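You operate a simulated robot arm through the tools that you are given. There is no shell and no other tool. Be economical: measure what you need, move in short steps, check, and stop when the job is done.

The job below is to be done with a simulated two-armed robot. You get a single attempt, and the scene is never put back.

JOB
Refit the white panel, lock both its latches, then switch the isolator on.
Fine: the lock slide comes back only once the panel is latched; leave the fan switch at OFF.

Only the result counts: the job must be done as asked and must still hold three seconds after the hand-in. Knocking over, shifting, dropping, spilling or breaking anything else fails it.

ROBOT AND FRAMES
Two 7-joint arms with fingered hands on one trunk, on a base that drives. Base frame: it is fixed to the floor where the robot stands at the start and does not move with it; the origin is under the middle of the robot, x ahead of it, y to its left, z up; the surface under the hand at the start is at about z = 0.7. Units: m, degrees, N and s.
The left shoulder is at the start at [0.031, 0.173, 1.38], the right one opposite. With the tool pointing down near the work surface each hand reaches from about 0.1 to 0.54 m from the robot's upright axis, wherever it stands, measured 20 degrees to its own side. Places, roughly: blue panel latch [0.8, -0.3, 1.2]; cabinet isolator switch [1.2, -0.5, 1.2]; fan switch [1.1, -0.5, 1.2]; green panel latch [0.9, -0.4, 1.2]; grey filter clamp [0.6, -0.2, 1.2]; panel slot of the white cabinet [0.8, -0.4, 0.8]; white filter clamp [0.7, -0.3, 1.2]. Payload 3.5 kg a hand.
The tool frame of a hand sits at the grasp point between the pads (the TCP): z along the fingers, y along the line on which they close. The tips reach 0.03 m beyond it. Largest opening 0.104 m; the body of the gripper starts 0.035 m behind the TCP. The gripper is a hand of 3 fingers: y runs from the thumb to the fingers, the wrist lies at [-0.015, -0.104, -0.178] in the tool frame, and closing takes about 1.5 s.
Orientation is told as [roll, pitch, yaw] about the base's x, y, z axes, in that order, counted from this pose: with the fingers straight down and the wrist toward the robot, the tool's x, y and z point along [0, 1, 0], [1, 0, 0] and [0, 0, -1] of the base frame.

CONTROLS
- The arms move only by the tool send_rows. It takes "left_increments", "right_increments" or both (then of equal length, played together; a hand with none holds still); each is a list of rows, each a list of 6 numbers: the shift along the base's x, y, z in units of 40 mm (1.0 is 40 mm), then the turn, a rotation vector about the base's x, y, z in units of 4 degrees (1.0 is 4 degrees). In form: [[tx, ty, tz, ax, ay, az], ...]. A call has 1 to 10 rows; each row shifts and turns the commanded pose from where the row before left it. "left_grip" and "right_grip" are, for a hand that has rows, the opening, from 0 (shut) to 1 (fully open), set as the call begins (left out, the last holds). A call with a number of a shift or a turn outside -1 to 1 is refused whole. Each row takes 0.2 s and may step no farther than 0.05 m and 8.6 degrees from the row before; otherwise, or with a gripper value out of range, the whole call is refused. A pose out of reach is approached as far as the arm can. The call stops where the force on the tool passes 60 N (or 10 N more than at its start, if that is more) or the arm is blocked; 0.2 s more then pass. Each finger travels about 0.072 m/s and halts on what it meets, pressing with about 25 N; the grip force reading is that of the motor and also rises with nothing between the fingers. The clock runs only during rows and for 0.2 s after the last one: add rows that do not move to give the fingers time. The reply holds the time, the measured pose of the TCP, the force on the tool along the base axes, the opening and the grip force, in the units named above and with some noise, with the torque about the TCP (base axes, N m) and any sound that the robot's microphone picked up, and new pictures: "pictures" is both (left out), scene, wrist or none (wrist: the cameras of the hands that moved).
- Cameras (640 x 400 px; columns grow to the right, rows downward): "scene" is now at [0.1118, -0.0278, 1.5697]; the picture's right is [-0.31, -0.95, 0.00], its down [-0.40, 0.13, -0.91] and it looks along [0.86, -0.28, -0.42] (base axes); focal length 214 px, centre (320, 200). "left" rides on the left gripper at [-0.064, -0.094, -0.117] in its tool frame; the picture's right is [-0.72, -0.33, 0.61], its down [0.64, -0.65, 0.40] and it looks along [0.27, 0.68, 0.68] (tool axes); focal length 238 px, centre (320, 200). "right" rides on the right gripper at [0.064, -0.094, -0.117] in its tool frame; the picture's right is [-0.72, 0.33, -0.61], its down [-0.64, -0.65, 0.40] and it looks along [-0.27, 0.68, 0.68] (tool axes); focal length 238 px, centre (320, 200). There is no depth. A picture from a camera that has moved, and an enlarged one, comes with that camera's place and axes in the base frame and with its lens.
- lift_body(by): slides the trunk up (or, below 0, down) by that many m; the arms and the scene camera ride with it, the base frame stays. It gives what a move gives, with no picture.
- base_move(legs): drives the robot by 1 to 6 legs, each [ahead, left, turn to the left] in m, m and degrees, along the robot's own axes; the way and the turn of a leg run together, so that a leg with both is an arc; at most 1.5 m and 180 degrees a leg. The arms and the cameras ride along, it lands a little off, and it stops where it bumps. It gives what a move gives, and a new picture of the scene camera.
- curl_fingers(index, middle, thumb_bend, thumb_turn, hand): sets how far each is bent, from 0 (flat) to 1 (curled in); at 0.3 the hand is open as for a grip, at 0.7 the pads meet at the TCP. One left out holds its place. A second passes; each finger stops where it meets its share of the squeeze, and holds until it gets a number again. A gripper value or a shape takes the hand back. It gives what a move gives, with no picture; readings hold the bend of each and the force on the fingers (four entries, about 0 where the hand has none), thumb and palm. thumb_turn goes from beside the hand (0) to across from the fingers (1), as for a grip.
- grasp_type(shape, hand): the hand has 3 fingers and takes this shape, open, in about a second: jaw (thumb against the fingers, like two jaws); tri (thumb and two fingers); tip (a fingertip pinch); poke (one finger out to press); point (the index stretched); flat (the hand flat); cup (the hand cupped); fist (a fist). The gripper value then closes the fingers along that shape, each until it touches; the sizes above hold for jaw. It gives what a move gives, with no picture.
- turn_head(pan, tilt): turns the head with the scene camera to pan (to the left, within 86 degrees either way) and tilt (down, from -29 to 69), counted from straight ahead of the robot. It gives what a move gives, and a new picture of the scene camera.
- inspect(camera, box): a new picture of the part [left, top, right, bottom] of that camera's present view, enlarged. No time passes.
- finish_job(): hands the job in; it is judged then, once.

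Work in short steps. Places have to be worked out from the pictures, the camera data and where the tool is seen: move nearer, look again, correct. Check each grasp and each placing, and mend what went wrong. You have 120 turns and 260 pictures in all, those below and enlarged ones among them. Open the grippers and draw the arms clear of the work before you hand the job in, unless the task says otherwise; then end with one line.

The tools are called by a JSON object that holds its "method" and its "body". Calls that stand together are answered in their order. send_rows: Moves the arms, as the interface text tells. Its arguments: {"type":"object","properties":{"left_increments":{"type":"array","items":{"type":"array","items":{"type":"number"}}},"left_grip":{"type":"number"},"right_increments":{"type":"array","items":{"type":"array","items":{"type":"number"}}},"right_grip":{"type":"number"},"pictures":{"type":"string","enum":["both","scene","wrist","none"]}},"required":[]} The other tools are called the same way: lift_body (by) slides the trunk up or down; grasp_type (shape, hand) gives the hand a shape; curl_fingers (index, middle, thumb_bend, thumb_turn, hand) moves the fingers one by one; base_move (legs) drives the base; turn_head (pan, tilt) turns the head that bears the scene camera; inspect (camera, box) takes an enlarged picture of a part of a camera's view; finish_job () hands the job in.

At the start:

```text
clock: 0.0
left_tool_pos: [0.454, 0.0326, 1.4763]
left_ee_rot: [0.0, 0.0, 0.0]
left_wrist_force: [-0.4, -0.4, 0.1]
left_ft_torque: [0.01, 0.03, 0.0]
left_finger_gap: 0.1035
left_finger_force: 0.0
left_shape: jaw
left_bend: [0.3, 0.3, 0.3, 0.98]
left_finger forces: [0.0, 0.1, 0.1, 0.1, 0.1, 0.0]
right_tool_pos: [0.4002, -0.3301, 1.5396]
right_ee_rot: [0.0, -0.1, 0.1]
right_wrist_force: [0.1, 0.6, 0.8]
right_ft_torque: [0.01, -0.05, 0.0]
right_finger_gap: 0.1036
right_finger_force: 0.2
right_shape: jaw
right_bend: [0.3, 0.3, 0.3, 0.98]
right_finger forces: [0.0, 0.1, 0.0, 0.1, 0.0, 0.1]
trunk travel left (down, up): [-0.475, 0.279]
robot x, y, heading: [0.0012, 0.0013, 0.1]
head pan, tilt: [-18.3, 25.1]
```

scene: 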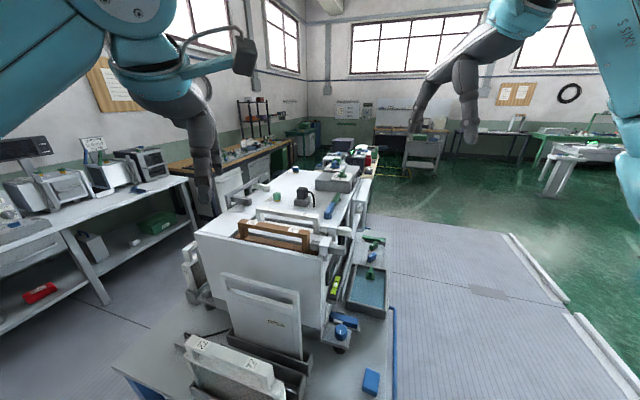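
right: 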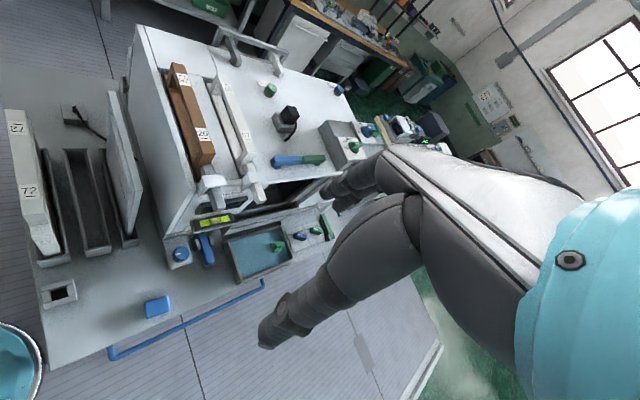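
left: 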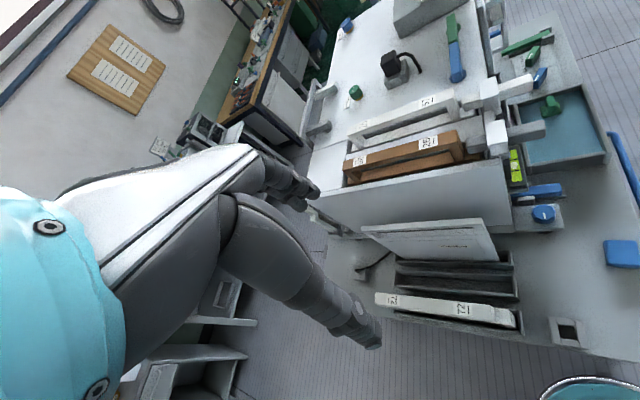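

The cabinet stands ahead with a panel leaning in a rack; I need close views to identify parts.

{"method": "inspect", "body": {"camera": "scene", "box": [170, 150, 410, 300]}}

{"method": "inspect", "body": {"camera": "scene", "box": [170, 250, 410, 400]}}

{"method": "inspect", "body": {"camera": "right", "box": [120, 30, 400, 205]}}

{"method": "inspect", "body": {"camera": "left", "box": [320, 60, 640, 260]}}

```text
2.67 times, centred on (290, 225) of scene
camera zoom: at [0.1118, -0.0278, 1.5697], right [-0.31, -0.95, 0.0], down [-0.4, 0.13, -0.91], along [0.86, -0.28, -0.42], focal length 572 px, centre (400, 133)
```

zoom: 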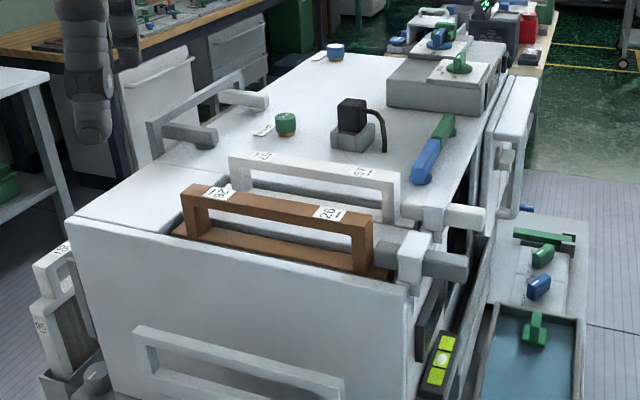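

```text
2.67 times, centred on (290, 325) of scene
camera zoom: at [0.1118, -0.0278, 1.5697], right [-0.31, -0.95, 0.0], down [-0.4, 0.13, -0.91], along [0.86, -0.28, -0.42], focal length 572 px, centre (400, -133)
```

zoom: 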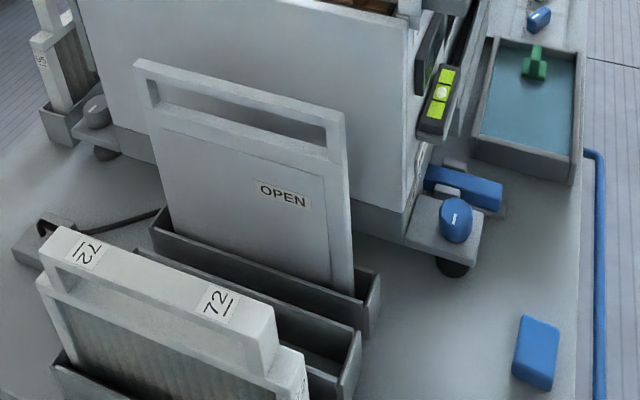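

```text
2.29 times, centred on (260, 118) of right
camera zoom: at [0.3067, -0.2654, 1.6565], right [0.33, -0.72, 0.61], down [-0.65, -0.64, -0.4], along [0.68, -0.27, -0.68], focal length 545 px, centre (457, 389)
```

zoom: 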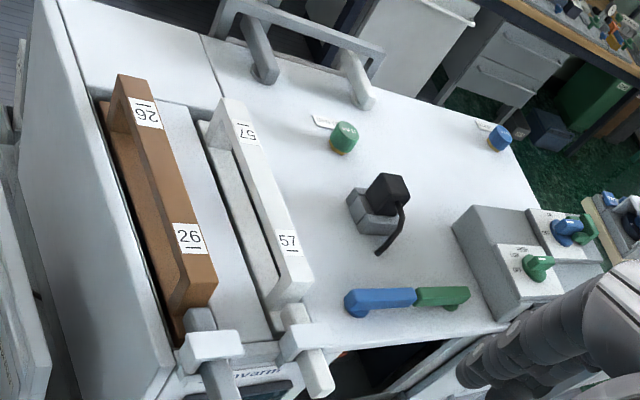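

```text
2.00 times, centred on (480, 160) of left
camera zoom: at [0.3599, -0.0313, 1.5932], right [-0.33, -0.72, -0.61], down [-0.65, 0.64, -0.4], along [0.68, 0.27, -0.68], focal length 477 px, centre (0, 280)
```

zoom: 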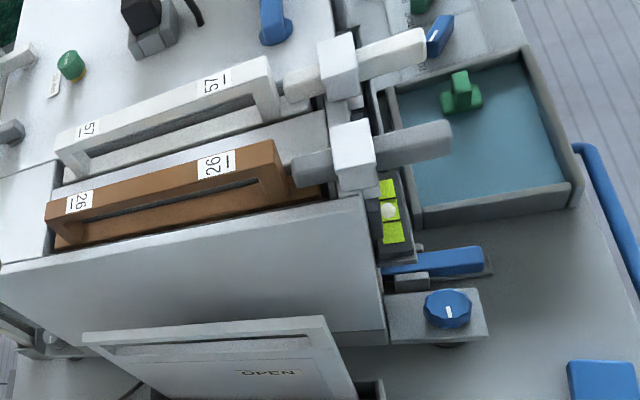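

Next I look at the switches and the right-hand side of the cabinet at higher magnification.

{"method": "inspect", "body": {"camera": "scene", "box": [300, 140, 400, 200]}}

{"method": "inspect", "body": {"camera": "right", "box": [250, 100, 410, 200]}}

{"method": "inspect", "body": {"camera": "right", "box": [170, 170, 350, 290]}}

{"method": "inspect", "body": {"camera": "left", "box": [440, 0, 640, 125]}}

{"method": "inspect", "body": {"camera": "scene", "box": [310, 200, 400, 260]}}

```text
6.40 times, centred on (350, 170) of scene
camera zoom: at [0.1118, -0.0278, 1.5697], right [-0.31, -0.95, 0.0], down [-0.4, 0.13, -0.91], along [0.86, -0.28, -0.42], focal length 1373 px, centre (128, 392)
```

zoom: 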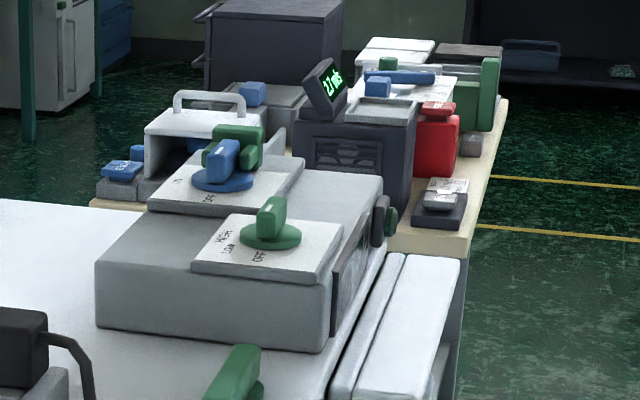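

```text
4.00 times, centred on (330, 150) of right
camera zoom: at [0.3067, -0.2654, 1.6565], right [0.33, -0.72, 0.61], down [-0.65, -0.64, -0.4], along [0.68, -0.27, -0.68], focal length 953 px, centre (280, 400)
```

zoom: 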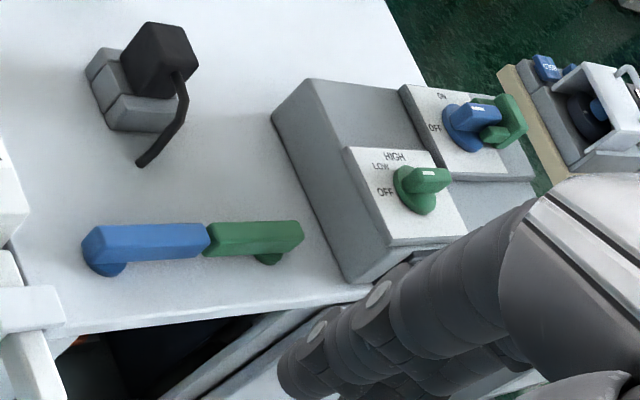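

```text
3.33 times, centred on (260, 230) of right
camera zoom: at [0.3067, -0.2654, 1.6565], right [0.33, -0.72, 0.61], down [-0.65, -0.64, -0.4], along [0.68, -0.27, -0.68], focal length 794 px, centre (520, 100)
```

zoom: 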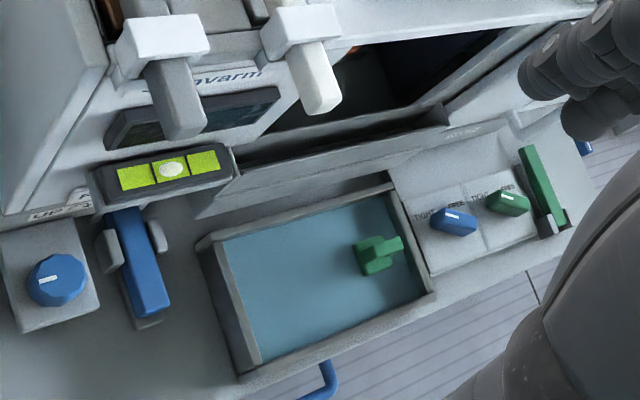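

```text
3.20 times, centred on (540, 62) of left
camera zoom: at [0.3599, -0.0313, 1.5932], right [-0.33, -0.72, -0.61], down [-0.65, 0.64, -0.4], along [0.68, 0.27, -0.68], focal length 763 px, centre (-384, 640)
```

zoom: 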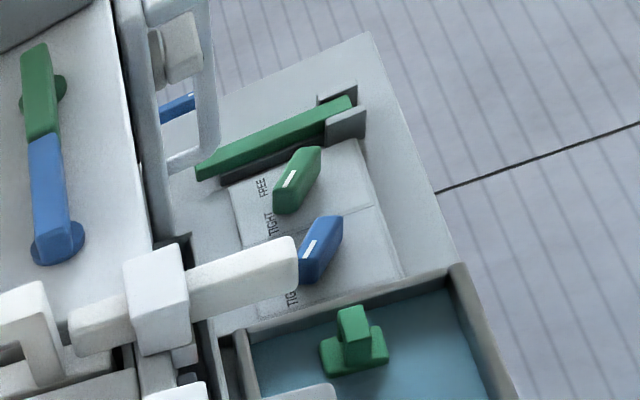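

```text
6.67 times, centred on (355, 230) of scene
camera zoom: at [0.1118, -0.0278, 1.5697], right [-0.31, -0.95, 0.0], down [-0.4, 0.13, -0.91], along [0.86, -0.28, -0.42], focal length 1430 px, centre (87, 0)
```

zoom: 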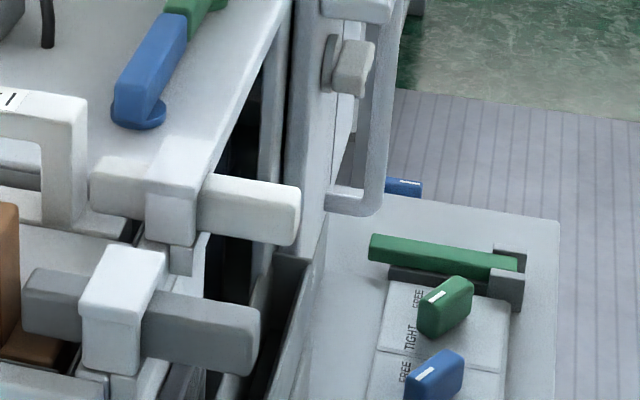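

The panel seems to be the "OPEN" plate in the near rack, and the opening is on the cabinet's right-hand side. I back away and drive to the right to see that side.

{"method": "base_move", "body": {"legs": [[-0.35, 0, 0], [0, -0.9, 0], [0.3, 0, 20]]}}

```text
clock: 8.3
left_tool_pos: [0.3625, -0.6628, 1.4771]
left_ee_rot: [-0.1, 0.0, 20.2]
left_wrist_force: [-0.4, 0.5, -1.0]
left_ft_torque: [-0.01, 0.0, 0.01]
left_finger_gap: 0.104
left_finger_force: 0.0
left_shape: jaw
left_bend: [0.3, 0.3, 0.3, 0.98]
left_finger forces: [0.0, 0.1, 0.1, 0.0, 0.0, 0.0]
right_tool_pos: [0.4376, -1.0212, 1.54]
right_ee_rot: [0.0, -0.1, 20.2]
right_wrist_force: [0.3, 0.0, -1.1]
right_ft_torque: [0.01, 0.04, 0.01]
right_finger_gap: 0.1039
right_finger_force: 0.0
right_shape: jaw
right_bend: [0.3, 0.3, 0.3, 0.98]
right_finger forces: [0.0, 0.1, 0.1, 0.0, 0.0, 0.0]
trunk travel left (down, up): [-0.475, 0.279]
robot x, y, heading: [-0.0548, -0.852, 20.4]
head pan, tilt: [-18.3, 25.1]
camera scene: at [0.0627, -0.8372, 1.5697], right [0.03, -1.0, 0.0], down [-0.42, -0.01, -0.91], along [0.91, 0.03, -0.42], focal length 214 px, centre (320, 200)
```

scene: 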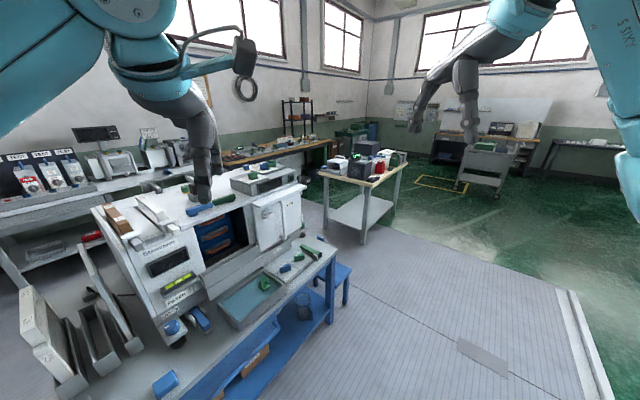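

From here I see the open front. I turn the head toward it and zoom.

{"method": "turn_head", "body": {"pan": 25, "tilt": 30}}

{"method": "inspect", "body": {"camera": "scene", "box": [230, 120, 470, 270]}}

{"method": "inspect", "body": {"camera": "left", "box": [0, 0, 640, 400]}}

```text
clock: 9.4
left_tool_pos: [0.3619, -0.6622, 1.4761]
left_ee_rot: [0.1, 0.0, 20.2]
left_wrist_force: [0.1, -0.2, 0.7]
left_ft_torque: [0.02, 0.01, -0.03]
left_finger_gap: 0.1035
left_finger_force: 0.1
left_shape: jaw
left_bend: [0.3, 0.3, 0.3, 0.98]
left_finger forces: [0.0, 0.1, 0.0, 0.0, 0.1, 0.0]
right_tool_pos: [0.4371, -1.0221, 1.5402]
right_ee_rot: [0.0, 0.1, 20.2]
right_wrist_force: [0.3, 0.3, -0.3]
right_ft_torque: [0.0, -0.02, 0.01]
right_finger_gap: 0.1035
right_finger_force: 0.1
right_shape: jaw
right_bend: [0.3, 0.3, 0.3, 0.98]
right_finger forces: [0.1, 0.0, 0.1, 0.0, 0.0, 0.0]
trunk travel left (down, up): [-0.475, 0.279]
robot x, y, heading: [-0.0499, -0.8488, 20.1]
head pan, tilt: [25.0, 30.0]
camera scene: at [0.0346, -0.7761, 1.5619], right [0.71, -0.71, 0.0], down [-0.35, -0.35, -0.87], along [0.61, 0.61, -0.5], focal length 214 px, centre (320, 200)
```

scene: 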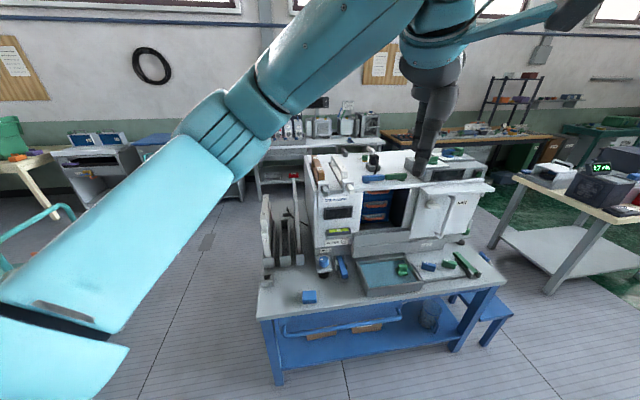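

```text
2.67 times, centred on (350, 195) of scene
camera zoom: at [0.0346, -0.7761, 1.5619], right [0.71, -0.71, 0.0], down [-0.35, -0.35, -0.87], along [0.61, 0.61, -0.5], focal length 572 px, centre (240, 213)
```

zoom: 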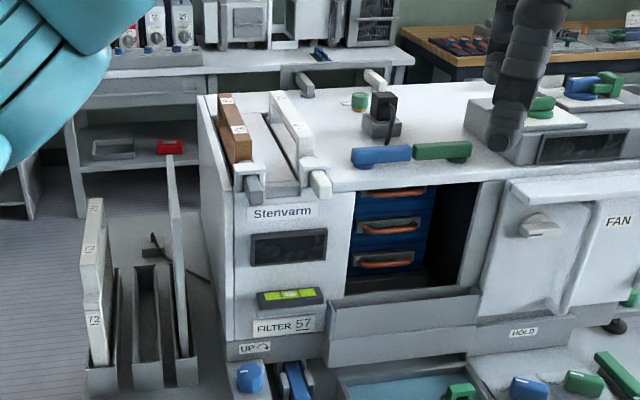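

```text
1.00 times, centred on (320, 200) of left (not enlarged: the box is as wide or as high as the picture)
camera zoom: at [0.2965, -0.7549, 1.5932], right [-0.06, -0.79, -0.61], down [-0.83, 0.38, -0.4], along [0.55, 0.49, -0.68], focal length 238 px, centre (320, 200)
```

zoom: 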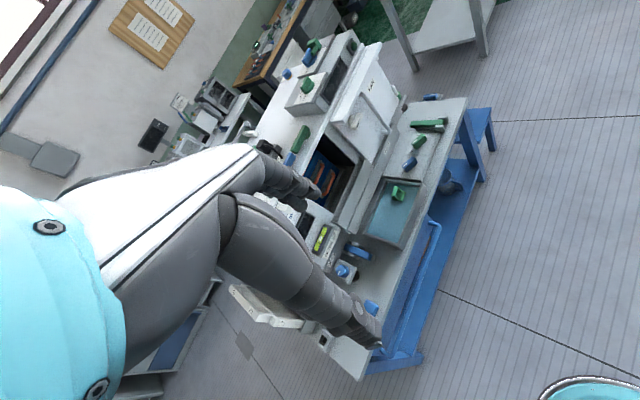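

The opening faces roughly heading 52°. I drive to stand facing it for a closer look.

{"method": "base_move", "body": {"legs": [[0.28, -0.28, 0], [0, 0, 32]]}}

{"method": "turn_head", "body": {"pan": 0, "tilt": 35}}

{"method": "inspect", "body": {"camera": "scene", "box": [160, 100, 480, 300]}}

```text
clock: 13.4
left_tool_pos: [0.5563, -0.6403, 1.4776]
left_ee_rot: [0.0, 0.0, 52.7]
left_wrist_force: [-0.1, -1.3, 0.0]
left_ft_torque: [0.01, 0.0, 0.0]
left_finger_gap: 0.1037
left_finger_force: 0.1
left_shape: jaw
left_bend: [0.3, 0.3, 0.3, 0.98]
left_finger forces: [0.1, 0.0, 0.1, 0.0, 0.0, 0.0]
right_tool_pos: [0.8129, -0.9022, 1.5406]
right_ee_rot: [0.0, 0.1, 52.7]
right_wrist_force: [-0.6, -0.5, -0.5]
right_ft_torque: [0.03, 0.01, 0.01]
right_finger_gap: 0.1035
right_finger_force: 0.0
right_shape: jaw
right_bend: [0.3, 0.3, 0.3, 0.98]
right_finger forces: [0.0, 0.0, 0.0, 0.0, 0.0, 0.1]
trunk travel left (down, up): [-0.475, 0.279]
robot x, y, heading: [0.3087, -1.0197, 52.8]
head pan, tilt: [25.0, 30.0]
camera scene: at [0.3411, -0.9128, 1.5619], right [0.98, -0.21, 0.0], down [-0.11, -0.49, -0.87], along [0.18, 0.85, -0.5], focal length 214 px, centre (320, 200)
```

scene: 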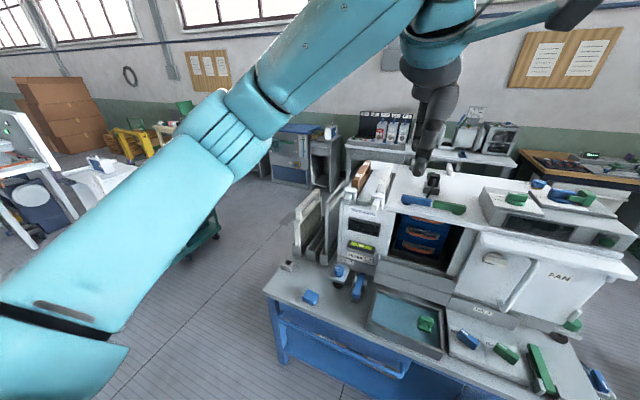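

```text
clock: 14.3
left_tool_pos: [0.5564, -0.6412, 1.4771]
left_ee_rot: [0.0, 0.0, 52.6]
left_wrist_force: [-0.8, 0.2, -1.0]
left_ft_torque: [0.0, 0.0, 0.01]
left_finger_gap: 0.1036
left_finger_force: 0.0
left_shape: jaw
left_bend: [0.3, 0.3, 0.3, 0.98]
left_finger forces: [0.1, 0.0, 0.0, 0.1, 0.0, 0.0]
right_tool_pos: [0.8119, -0.903, 1.5404]
right_ee_rot: [-0.1, 0.1, 52.7]
right_wrist_force: [-0.4, -0.2, 0.5]
right_ft_torque: [0.0, 0.02, 0.02]
right_finger_gap: 0.1035
right_finger_force: 0.1
right_shape: jaw
right_bend: [0.3, 0.3, 0.3, 0.98]
right_finger forces: [0.0, 0.1, 0.0, 0.0, 0.0, 0.0]
trunk travel left (down, up): [-0.475, 0.279]
robot x, y, heading: [0.3063, -1.02, 52.8]
head pan, tilt: [0.0, 35.0]
camera scene: at [0.3751, -0.9312, 1.5541], right [0.8, -0.61, 0.0], down [-0.35, -0.46, -0.82], along [0.5, 0.65, -0.57], focal length 214 px, centre (320, 200)
```

scene: 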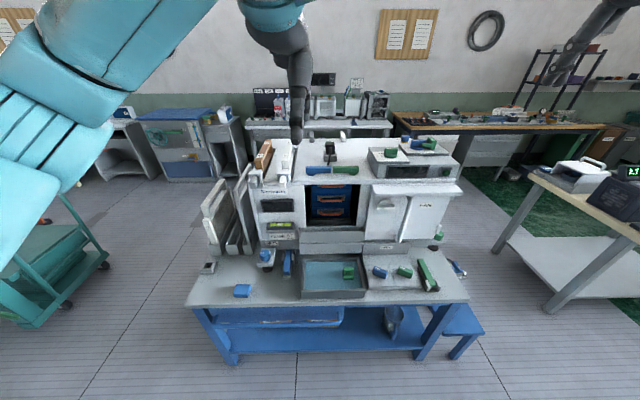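

```text
2.00 times, centred on (320, 200) of scene
camera zoom: at [0.3751, -0.9312, 1.5541], right [0.8, -0.61, 0.0], down [-0.35, -0.46, -0.82], along [0.5, 0.65, -0.57], focal length 429 px, centre (320, 200)
```

zoom: 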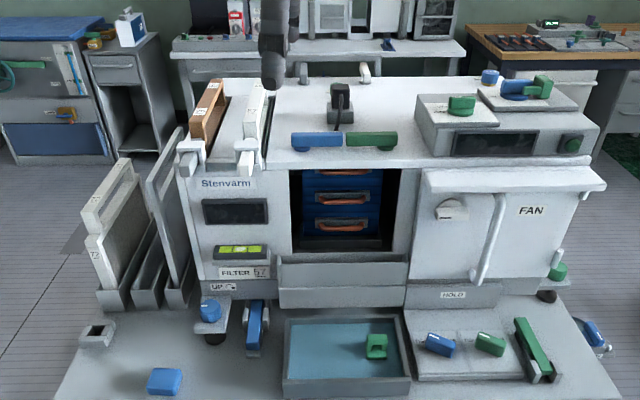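

The layout is clear now. I zoom on the switch box and the opening.

{"method": "inspect", "body": {"camera": "scene", "box": [360, 130, 480, 205]}}

{"method": "inspect", "body": {"camera": "scene", "box": [230, 140, 390, 240]}}

{"method": "inspect", "body": {"camera": "left", "box": [0, 0, 640, 400]}}

{"method": "inspect", "body": {"camera": "right", "box": [0, 0, 640, 400]}}

```text
5.33 times, centred on (420, 168) of scene
camera zoom: at [0.3751, -0.9312, 1.5541], right [0.8, -0.61, 0.0], down [-0.35, -0.46, -0.82], along [0.5, 0.65, -0.57], focal length 1144 px, centre (-213, 373)
```

zoom: 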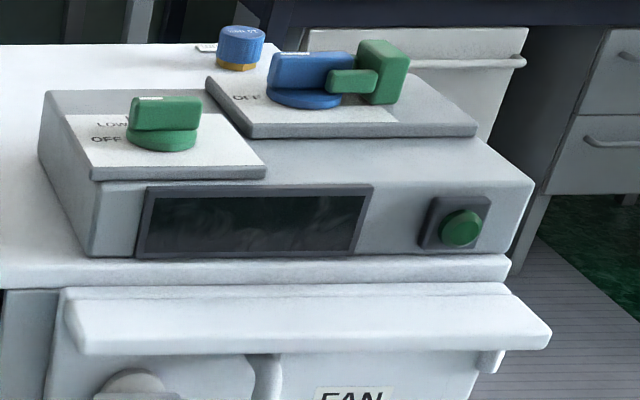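

```text
4.00 times, centred on (310, 190) of scene
camera zoom: at [0.3751, -0.9312, 1.5541], right [0.8, -0.61, 0.0], down [-0.35, -0.46, -0.82], along [0.5, 0.65, -0.57], focal length 858 px, centre (360, 240)
```

zoom: 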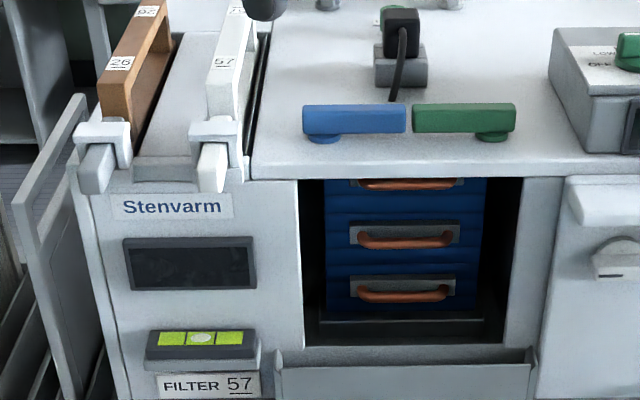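

```text
1.00 times, centred on (320, 200) of left (not enlarged: the box is as wide or as high as the picture)
camera zoom: at [0.5502, -0.7546, 1.5933], right [0.37, -0.7, -0.61], down [-0.91, -0.13, -0.4], along [0.2, 0.71, -0.68], focal length 238 px, centre (320, 200)
```

zoom: 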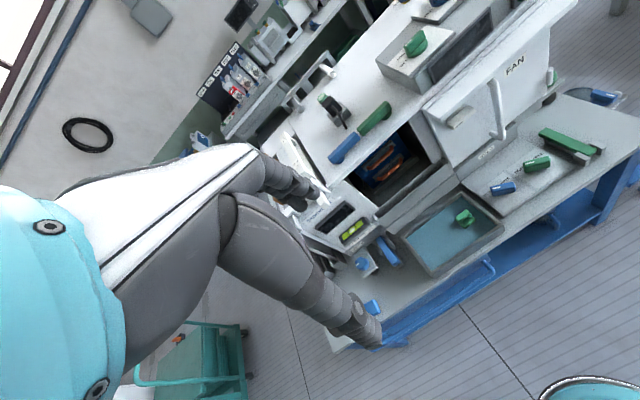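

```text
1.00 times, centred on (320, 200) of right (not enlarged: the box is as wide or as high as the picture)
camera zoom: at [0.7047, -0.9384, 1.6566], right [0.77, -0.18, 0.61], down [0.11, -0.91, -0.4], along [0.63, 0.38, -0.68], focal length 238 px, centre (320, 200)
```

zoom: 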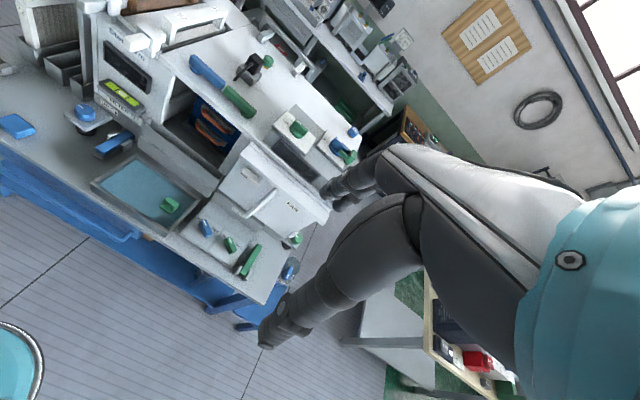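

The panel is the OPEN plate; fitted, it lies parallel to the front. I'll pick it from the left side (robot heading about −37°, right hand), then drive round and lower it into the slot. Driving to the pick side now.

{"method": "base_move", "body": {"legs": [[0, 0, -52.8], [-0.6, 0.2, 0], [0, 1.1, 0], [0, 0, -37.6], [0, 0.52, 0], [0.33, 0, 0]]}}

{"method": "turn_head", "body": {"pan": -10, "tilt": 45}}

{"method": "inspect", "body": {"camera": "right", "box": [0, 0, 640, 400]}}

```text
clock: 31.6
left_tool_pos: [0.6861, 0.1906, 1.4763]
left_ee_rot: [0.0, 0.0, -39.0]
left_wrist_force: [-0.4, -0.1, -0.3]
left_ft_torque: [0.0, 0.02, -0.03]
left_finger_gap: 0.1036
left_finger_force: 0.1
left_shape: jaw
left_bend: [0.3, 0.3, 0.3, 0.98]
left_finger forces: [0.1, 0.0, 0.0, 0.0, 0.0, 0.1]
right_tool_pos: [0.4176, -0.0566, 1.5406]
right_ee_rot: [0.0, 0.0, -38.9]
right_wrist_force: [0.4, 0.7, 0.2]
right_ft_torque: [0.01, 0.0, -0.01]
right_finger_gap: 0.1036
right_finger_force: 0.0
right_shape: jaw
right_bend: [0.3, 0.3, 0.3, 0.98]
right_finger forces: [0.0, 0.0, 0.1, 0.0, 0.0, 0.1]
trunk travel left (down, up): [-0.475, 0.279]
robot x, y, heading: [0.3174, 0.4497, -38.9]
head pan, tilt: [0.0, 35.0]
camera scene: at [0.4012, 0.3822, 1.5541], right [-0.63, -0.78, 0.0], down [-0.45, 0.36, -0.82], along [0.64, -0.52, -0.57], focal length 214 px, centre (320, 200)
```

scene: 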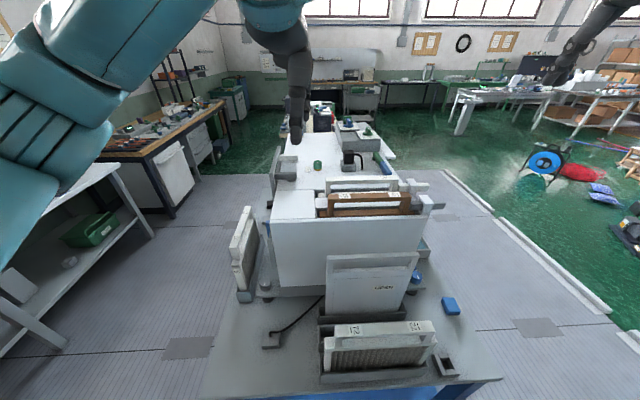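

```text
clock: 32.3
left_tool_pos: [0.6858, 0.1914, 1.4766]
left_ee_rot: [0.0, -0.1, -39.0]
left_wrist_force: [0.3, 0.4, 0.5]
left_ft_torque: [0.0, 0.01, 0.0]
left_finger_gap: 0.1033
left_finger_force: 0.0
left_shape: jaw
left_bend: [0.3, 0.3, 0.3, 0.98]
left_finger forces: [0.1, 0.0, 0.0, 0.1, 0.0, 0.0]
right_tool_pos: [0.4174, -0.0563, 1.5408]
right_ee_rot: [0.0, 0.0, -38.9]
right_wrist_force: [-0.6, 0.5, 0.2]
right_ft_torque: [0.01, 0.0, -0.01]
right_finger_gap: 0.1036
right_finger_force: 0.0
right_shape: jaw
right_bend: [0.3, 0.3, 0.3, 0.98]
right_finger forces: [0.1, 0.0, 0.1, 0.1, 0.0, 0.0]
trunk travel left (down, up): [-0.475, 0.279]
robot x, y, heading: [0.315, 0.4506, -39.0]
head pan, tilt: [-10.0, 45.0]
camera scene: at [0.3864, 0.3761, 1.5393], right [-0.75, -0.66, 0.0], down [-0.46, 0.53, -0.71], along [0.46, -0.53, -0.71], focal length 214 px, centre (320, 200)
```

scene: 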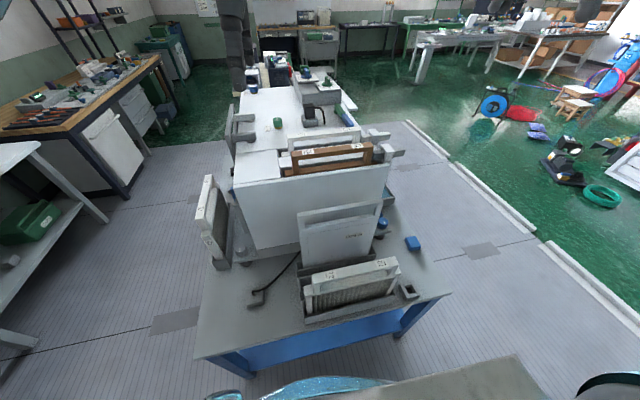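

```text
1.00 times, centred on (320, 200) of right (not enlarged: the box is as wide or as high as the picture)
camera zoom: at [0.385, 0.053, 1.6567], right [-0.2, -0.76, 0.61], down [-0.91, -0.09, -0.4], along [0.36, -0.64, -0.68], focal length 238 px, centre (320, 200)
```

zoom: 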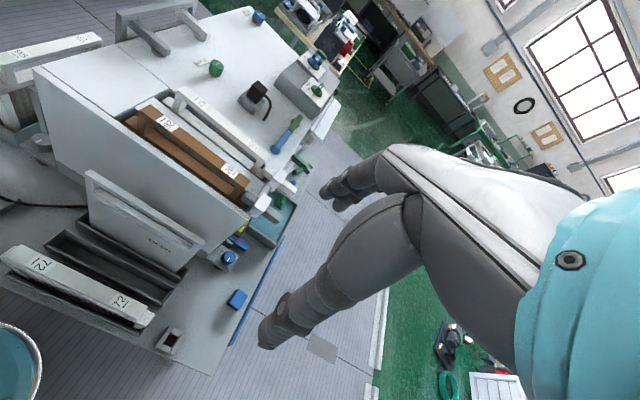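

I zoom on the panel from both cameras to triangulate its top bar.

{"method": "inspect", "body": {"camera": "scene", "box": [272, 180, 432, 280]}}

{"method": "inspect", "body": {"camera": "right", "box": [0, 140, 320, 340]}}

```text
4.00 times, centred on (352, 230) of scene
camera zoom: at [0.3864, 0.3761, 1.5393], right [-0.75, -0.66, 0.0], down [-0.46, 0.53, -0.71], along [0.46, -0.53, -0.71], focal length 858 px, centre (192, 80)
```

zoom: 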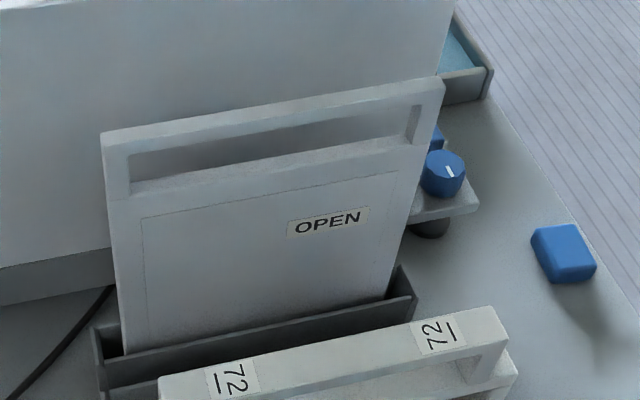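

```text
2.00 times, centred on (160, 240) of right
camera zoom: at [0.385, 0.053, 1.6567], right [-0.2, -0.76, 0.61], down [-0.91, -0.09, -0.4], along [0.36, -0.64, -0.68], focal length 477 px, centre (640, 120)
```

zoom: 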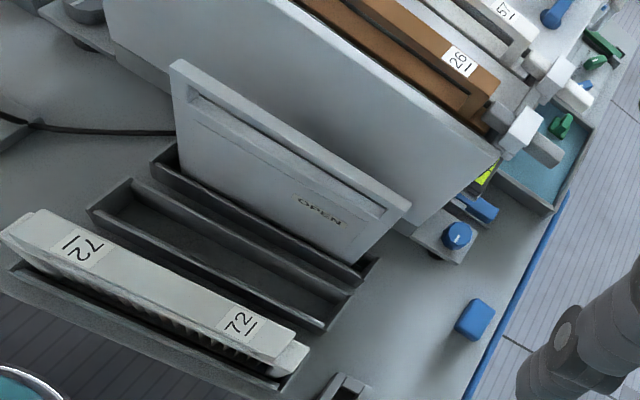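

The panel's top bar runs from (0.704, 0.109) to (0.551, −0.112) at z≈1.064. I move the right hand above its centre, at z≈1.25.

{"method": "send_rows", "body": {"right_increments": [[0.656, 0.17, -0.9, 0, 0, 0.1], [0.656, 0.17, -0.9, 0, 0, 0.1], [0.656, 0.17, -0.9, 0, 0, 0.1], [0.656, 0.17, -0.9, 0, 0, 0.1], [0.656, 0.17, -0.9, 0, 0, 0.1], [0.656, 0.17, -0.9, 0, 0, 0.1], [0.656, 0.17, -0.9, 0, 0, 0.1], [0.656, 0.17, -0.9, 0, 0, 0.1]], "right_grip": 1}}

```text
clock: 34.1
left_tool_pos: [0.687, 0.1911, 1.4772]
left_ee_rot: [0.0, -0.1, -38.9]
left_wrist_force: [0.6, 0.0, -0.2]
left_ft_torque: [-0.01, 0.03, 0.04]
left_finger_gap: 0.1035
left_finger_force: 0.1
left_shape: jaw
left_bend: [0.3, 0.3, 0.3, 0.98]
left_finger forces: [0.0, 0.0, 0.0, 0.1, 0.0, 0.1]
right_tool_pos: [0.6293, -0.0016, 1.2522]
right_ee_rot: [0.0, -0.1, -35.7]
right_wrist_force: [0.3, -1.5, -0.6]
right_ft_torque: [-0.02, 0.0, -0.02]
right_finger_gap: 0.1037
right_finger_force: 0.0
right_shape: jaw
right_bend: [0.3, 0.3, 0.3, 0.98]
right_finger forces: [0.0, 0.0, 0.0, 0.1, 0.0, 0.0]
trunk travel left (down, up): [-0.475, 0.279]
robot x, y, heading: [0.3137, 0.4534, -38.8]
head pan, tilt: [-10.0, 45.0]
camera scene: at [0.3871, 0.3762, 1.5392], right [-0.75, -0.66, 0.0], down [-0.46, 0.53, -0.71], along [0.46, -0.53, -0.71], focal length 214 px, centre (320, 200)
camera right: at [0.59, 0.1056, 1.3667], right [-0.16, -0.77, 0.61], down [-0.9, -0.14, -0.4], along [0.4, -0.62, -0.68], focal length 238 px, centre (320, 200)
```

scene: 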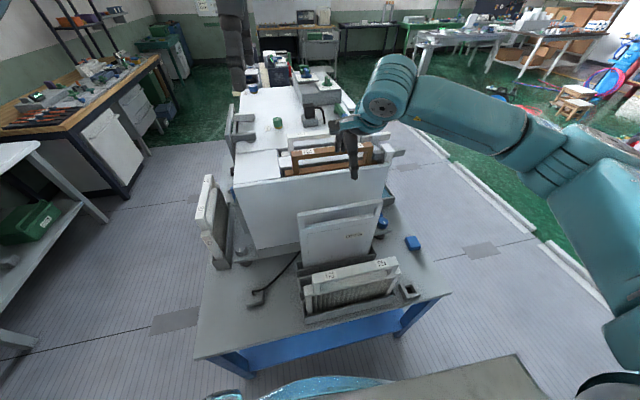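
right: 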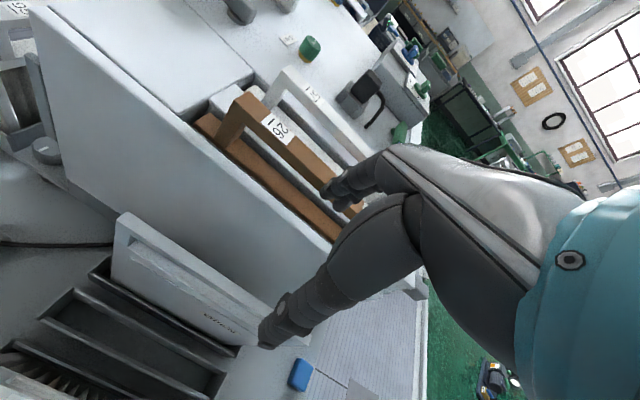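

The projection of my estimate matches the near view. I descend to just above the bar and check alignment.

{"method": "send_rows", "body": {"right_increments": [[-0.02, 0, -0.95, 0, 0, 0], [-0.02, 0, -0.95, 0, 0, 0], [0, 0, -0.95, 0, 0, 0], [0, 0, -0.9, 0, 0, 0]]}}

{"method": "inspect", "body": {"camera": "scene", "box": [272, 160, 432, 260]}}

```text
clock: 35.1
left_tool_pos: [0.6873, 0.1921, 1.4766]
left_ee_rot: [0.0, 0.1, -39.0]
left_wrist_force: [-0.2, -0.6, -0.3]
left_ft_torque: [0.01, 0.0, -0.03]
left_finger_gap: 0.1037
left_finger_force: 0.1
left_shape: jaw
left_bend: [0.3, 0.3, 0.3, 0.98]
left_finger forces: [0.1, 0.0, 0.0, 0.0, 0.0, 0.1]
right_tool_pos: [0.6262, -0.0035, 1.101]
right_ee_rot: [0.0, 0.0, -35.8]
right_wrist_force: [-0.9, -0.3, -0.2]
right_ft_torque: [0.03, -0.01, -0.06]
right_finger_gap: 0.1037
right_finger_force: 0.1
right_shape: jaw
right_bend: [0.3, 0.31, 0.3, 0.98]
right_finger forces: [0.0, 0.5, 0.0, 0.0, 0.1, 0.0]
trunk travel left (down, up): [-0.475, 0.279]
robot x, y, heading: [0.3098, 0.4515, -39.1]
head pan, tilt: [-10.0, 45.0]
camera scene: at [0.3863, 0.3761, 1.5392], right [-0.75, -0.66, 0.0], down [-0.46, 0.53, -0.71], along [0.46, -0.53, -0.71], focal length 214 px, centre (320, 200)
camera right: at [0.5879, 0.1042, 1.2178], right [-0.16, -0.77, 0.61], down [-0.9, -0.14, -0.41], along [0.4, -0.62, -0.68], focal length 238 px, centre (320, 200)
```

scene: 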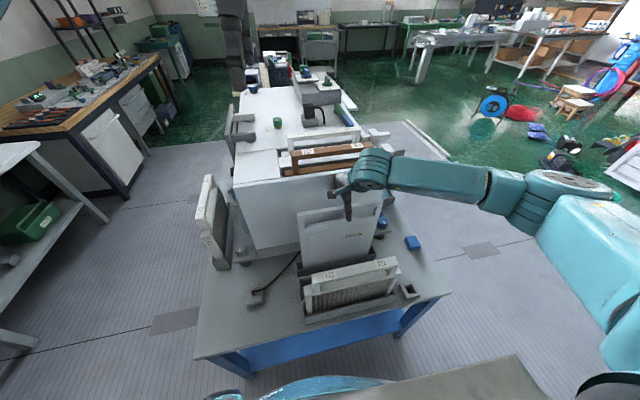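
right: 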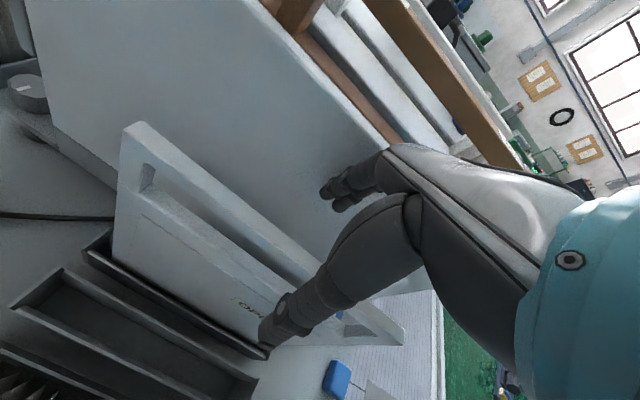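

```text
4.00 times, centred on (352, 210) of scene
camera zoom: at [0.3863, 0.3761, 1.5392], right [-0.75, -0.66, 0.0], down [-0.46, 0.53, -0.71], along [0.46, -0.53, -0.71], focal length 858 px, centre (192, 160)
```

zoom: 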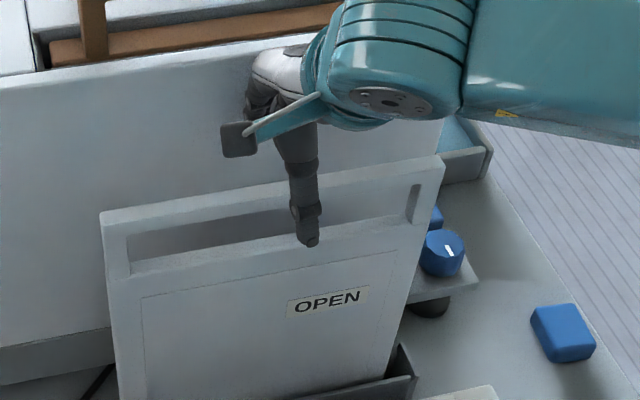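

Thumb and fingers straddle the bar. I go down 58 mm to put the pads on the bar.

{"method": "send_rows", "body": {"right_increments": [[0, 0, -0.5, 0, 0, 0], [0, 0, -0.5, 0, 0, 0], [0, 0, -0.45, 0, 0, 0]]}}

```text
clock: 35.9
left_tool_pos: [0.6875, 0.1917, 1.4762]
left_ee_rot: [0.0, 0.0, -39.0]
left_wrist_force: [1.3, 0.7, 0.2]
left_ft_torque: [-0.01, 0.03, 0.01]
left_finger_gap: 0.1037
left_finger_force: 0.0
left_shape: jaw
left_bend: [0.3, 0.3, 0.3, 0.98]
left_finger forces: [0.0, 0.1, 0.0, 0.0, 0.0, 0.1]
right_tool_pos: [0.625, -0.0024, 1.0443]
right_ee_rot: [0.0, 0.0, -35.7]
right_wrist_force: [0.7, 0.6, 0.1]
right_ft_torque: [-0.01, 0.01, -0.01]
right_finger_gap: 0.1039
right_finger_force: 0.0
right_shape: jaw
right_bend: [0.3, 0.3, 0.3, 0.98]
right_finger forces: [0.0, 0.0, 0.1, 0.0, 0.0, 0.1]
trunk travel left (down, up): [-0.475, 0.279]
robot x, y, heading: [0.3124, 0.449, -38.8]
head pan, tilt: [-10.0, 45.0]
camera scene: at [0.3862, 0.3761, 1.5392], right [-0.75, -0.66, 0.0], down [-0.46, 0.53, -0.71], along [0.46, -0.53, -0.71], focal length 214 px, centre (320, 200)
camera right: at [0.5866, 0.1056, 1.161], right [-0.16, -0.77, 0.61], down [-0.9, -0.14, -0.4], along [0.4, -0.62, -0.68], focal length 238 px, centre (320, 200)
```

scene: 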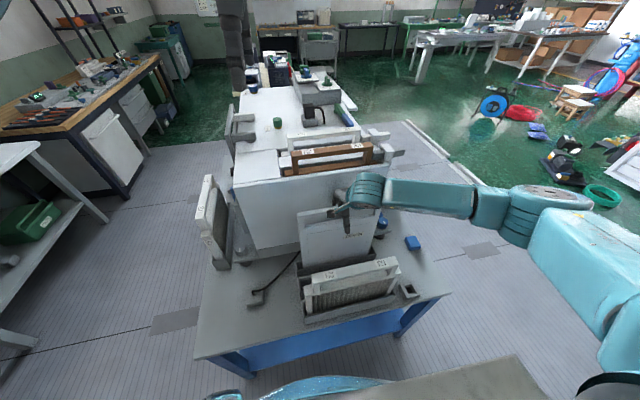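
right: 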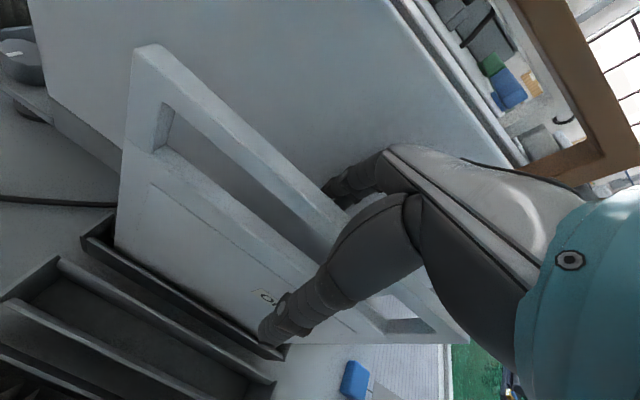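

Now I close the hand on the bar, with idle rows for the fingers.

{"method": "send_rows", "body": {"right_increments": [[0, 0, 0, 0, 0, 0], [0, 0, 0, 0, 0, 0], [0, 0, 0, 0, 0, 0], [0, 0, 0, 0, 0, 0], [0, 0, 0, 0, 0, 0], [0, 0, 0, 0, 0, 0], [0, 0, 0, 0, 0, 0], [0, 0, 0, 0, 0, 0]], "right_grip": 0}}

```text
clock: 37.7
left_tool_pos: [0.6867, 0.1921, 1.4762]
left_ee_rot: [0.0, 0.0, -39.1]
left_wrist_force: [-0.7, -0.1, -0.1]
left_ft_torque: [0.01, -0.03, -0.02]
left_finger_gap: 0.1036
left_finger_force: 0.1
left_shape: jaw
left_bend: [0.3, 0.3, 0.3, 0.98]
left_finger forces: [0.0, 0.0, 0.0, 0.0, 0.0, 0.0]
right_tool_pos: [0.6248, -0.002, 1.0446]
right_ee_rot: [0.0, 0.0, -35.8]
right_wrist_force: [0.4, 0.4, 0.5]
right_ft_torque: [-0.07, 0.03, -0.07]
right_finger_gap: 0.0
right_finger_force: 25.1
right_shape: jaw
right_bend: [0.7, 0.7, 0.62, 1.0]
right_finger forces: [8.3, 0.0, 0.1, 0.0, 9.0, 0.0]
trunk travel left (down, up): [-0.475, 0.279]
robot x, y, heading: [0.311, 0.4492, -38.9]
head pan, tilt: [-10.0, 45.0]
camera scene: at [0.3864, 0.3759, 1.5392], right [-0.75, -0.66, 0.0], down [-0.46, 0.53, -0.71], along [0.46, -0.53, -0.71], focal length 214 px, centre (320, 200)
camera right: at [0.5867, 0.1056, 1.1609], right [-0.16, -0.77, 0.61], down [-0.9, -0.14, -0.4], along [0.4, -0.62, -0.68], focal length 238 px, centre (320, 200)
```

scene: 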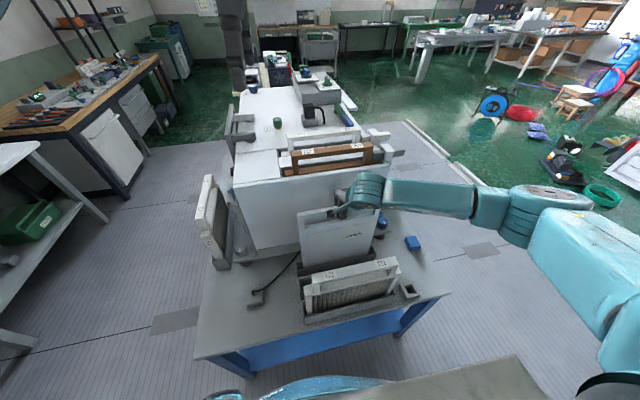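
right: 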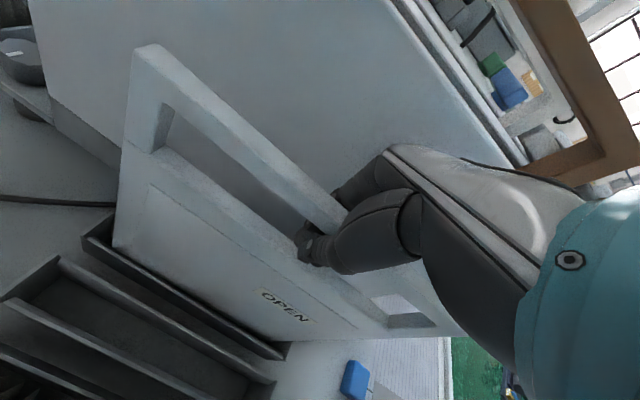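

The fingers met through the hand-hole beneath the bar (gap 0). I reopen, raise 20 mm and pinch the bar itself.

{"method": "send_rows", "body": {"right_increments": [[0, 0, 0, 0, 0, 0], [0, 0, 0, 0, 0, 0], [0, 0, 0, 0, 0, 0], [0, 0, 0, 0, 0, 0], [0, 0, 0, 0, 0, 0], [0, 0, 0, 0, 0, 0], [0, 0, 0.25, 0, 0, 0], [0, 0, 0.25, 0, 0, 0]], "right_grip": 1, "pictures": "none"}}

{"method": "send_rows", "body": {"right_increments": [[0, 0, 0, 0, 0, 0], [0, 0, 0, 0, 0, 0], [0, 0, 0, 0, 0, 0], [0, 0, 0, 0, 0, 0], [0, 0, 0, 0, 0, 0], [0, 0, 0, 0, 0, 0], [0, 0, 0, 0, 0, 0], [0, 0, 0, 0, 0, 0]], "right_grip": 0, "pictures": "wrist"}}

```text
clock: 39.5
left_tool_pos: [0.6866, 0.1918, 1.4769]
left_ee_rot: [0.0, 0.0, -39.1]
left_wrist_force: [0.6, -0.5, -0.2]
left_ft_torque: [0.02, 0.01, -0.02]
left_finger_gap: 0.1038
left_finger_force: 0.1
left_shape: jaw
left_bend: [0.3, 0.3, 0.3, 0.98]
left_finger forces: [0.1, 0.1, 0.0, 0.0, 0.1, 0.0]
right_tool_pos: [0.6261, -0.0011, 1.0646]
right_ee_rot: [0.1, -0.1, -35.8]
right_wrist_force: [0.2, -0.5, -0.1]
right_ft_torque: [0.0, 0.02, -0.01]
right_finger_gap: 0.1038
right_finger_force: 0.1
right_shape: jaw
right_bend: [0.3, 0.3, 0.3, 0.98]
right_finger forces: [0.0, 0.1, 0.0, 0.0, 0.0, 0.1]
trunk travel left (down, up): [-0.475, 0.279]
robot x, y, heading: [0.3122, 0.4489, -39.0]
head pan, tilt: [-10.0, 45.0]
```

```text
clock: 41.3
left_tool_pos: [0.6877, 0.1916, 1.476]
left_ee_rot: [0.0, -0.1, -39.1]
left_wrist_force: [0.0, 0.5, -0.9]
left_ft_torque: [0.01, 0.01, 0.01]
left_finger_gap: 0.1036
left_finger_force: 0.0
left_shape: jaw
left_bend: [0.3, 0.3, 0.3, 0.98]
left_finger forces: [0.0, 0.0, 0.1, 0.0, 0.2, 0.1]
right_tool_pos: [0.6259, -0.0017, 1.0647]
right_ee_rot: [0.1, 0.0, -35.8]
right_wrist_force: [0.8, -0.4, -5.6]
right_ft_torque: [-0.02, 0.01, -0.03]
right_finger_gap: 0.0035
right_finger_force: 25.1
right_shape: jaw
right_bend: [0.72, 0.7, 0.74, 1.0]
right_finger forces: [14.1, 2.8, 0.0, 0.0, 21.1, 0.1]
trunk travel left (down, up): [-0.475, 0.279]
robot x, y, heading: [0.3142, 0.451, -39.1]
head pan, tilt: [-10.0, 45.0]
camera right: at [0.5872, 0.1062, 1.1807], right [-0.16, -0.77, 0.61], down [-0.9, -0.14, -0.4], along [0.4, -0.62, -0.68], focal length 238 px, centre (320, 200)
```

right: 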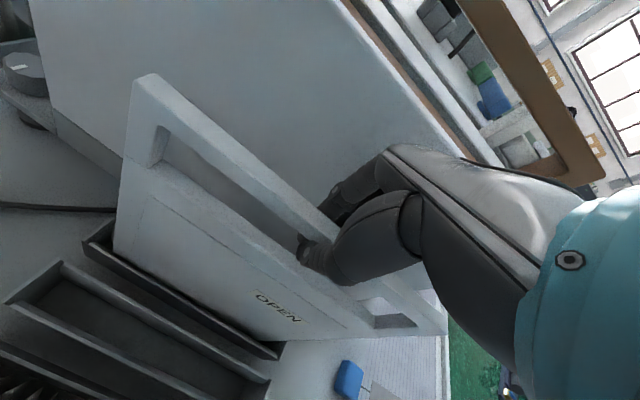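

The pads are catching only the lower edge of the bar. I open, raise another 16 mm, and close again.

{"method": "send_rows", "body": {"right_increments": [[0, 0, 0, 0, 0, 0], [0, 0, 0, 0, 0, 0], [0, 0, 0, 0, 0, 0], [0, 0, 0, 0, 0, 0], [0, 0, 0, 0, 0, 0], [0, 0, 0, 0, 0, 0], [0, 0, 0.2, 0, 0, 0], [0, 0, 0.2, 0, 0, 0]], "right_grip": 1, "pictures": "wrist"}}

{"method": "send_rows", "body": {"right_increments": [[0, 0, 0, 0, 0, 0], [0, 0, 0, 0, 0, 0], [0, 0, 0, 0, 0, 0], [0, 0, 0, 0, 0, 0], [0, 0, 0, 0, 0, 0], [0, 0, 0, 0, 0, 0], [0, 0, 0, 0, 0, 0], [0, 0, 0, 0, 0, 0]], "right_grip": 0, "pictures": "wrist"}}

```text
clock: 43.1
left_tool_pos: [0.6871, 0.1913, 1.4762]
left_ee_rot: [0.0, 0.1, -39.0]
left_wrist_force: [-0.4, -0.2, -0.3]
left_ft_torque: [0.02, -0.02, 0.01]
left_finger_gap: 0.1039
left_finger_force: 0.0
left_shape: jaw
left_bend: [0.3, 0.3, 0.3, 0.98]
left_finger forces: [0.0, 0.0, 0.0, 0.0, 0.0, 0.0]
right_tool_pos: [0.6253, -0.0024, 1.0807]
right_ee_rot: [0.0, 0.0, -35.7]
right_wrist_force: [0.6, 0.6, 0.3]
right_ft_torque: [-0.01, -0.06, 0.01]
right_finger_gap: 0.1033
right_finger_force: 0.0
right_shape: jaw
right_bend: [0.3, 0.3, 0.3, 0.98]
right_finger forces: [0.1, 0.0, 0.0, 0.1, 0.1, 0.1]
trunk travel left (down, up): [-0.475, 0.279]
robot x, y, heading: [0.3118, 0.4508, -39.2]
head pan, tilt: [-10.0, 45.0]
camera right: at [0.5864, 0.1062, 1.1967], right [-0.16, -0.77, 0.61], down [-0.9, -0.14, -0.4], along [0.4, -0.62, -0.68], focal length 238 px, centre (320, 200)
```

right: 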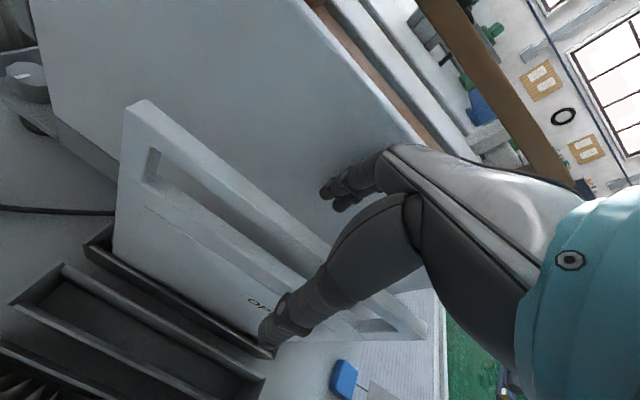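

```text
clock: 44.9
left_tool_pos: [0.6859, 0.1907, 1.4774]
left_ee_rot: [0.0, 0.0, -39.0]
left_wrist_force: [0.6, -0.6, -0.6]
left_ft_torque: [0.0, 0.0, -0.03]
left_finger_gap: 0.1038
left_finger_force: 0.0
left_shape: jaw
left_bend: [0.3, 0.3, 0.3, 0.98]
left_finger forces: [0.1, 0.1, 0.0, 0.1, 0.0, 0.1]
right_tool_pos: [0.626, -0.0015, 1.0804]
right_ee_rot: [-0.1, -0.1, -35.7]
right_wrist_force: [-0.4, 1.0, 0.8]
right_ft_torque: [0.0, -0.03, -0.02]
right_finger_gap: 0.0105
right_finger_force: 24.7
right_shape: jaw
right_bend: [0.72, 0.64, 0.73, 1.0]
right_finger forces: [14.6, 7.6, 0.0, 0.0, 22.2, 0.0]
trunk travel left (down, up): [-0.475, 0.279]
robot x, y, heading: [0.3133, 0.4523, -38.7]
head pan, tilt: [-10.0, 45.0]
camera right: at [0.5865, 0.106, 1.1964], right [-0.16, -0.77, 0.61], down [-0.9, -0.14, -0.4], along [0.4, -0.62, -0.68], focal length 238 px, centre (320, 200)
```

right: 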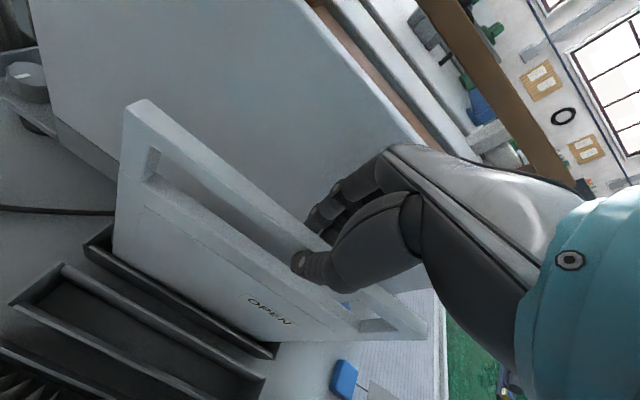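

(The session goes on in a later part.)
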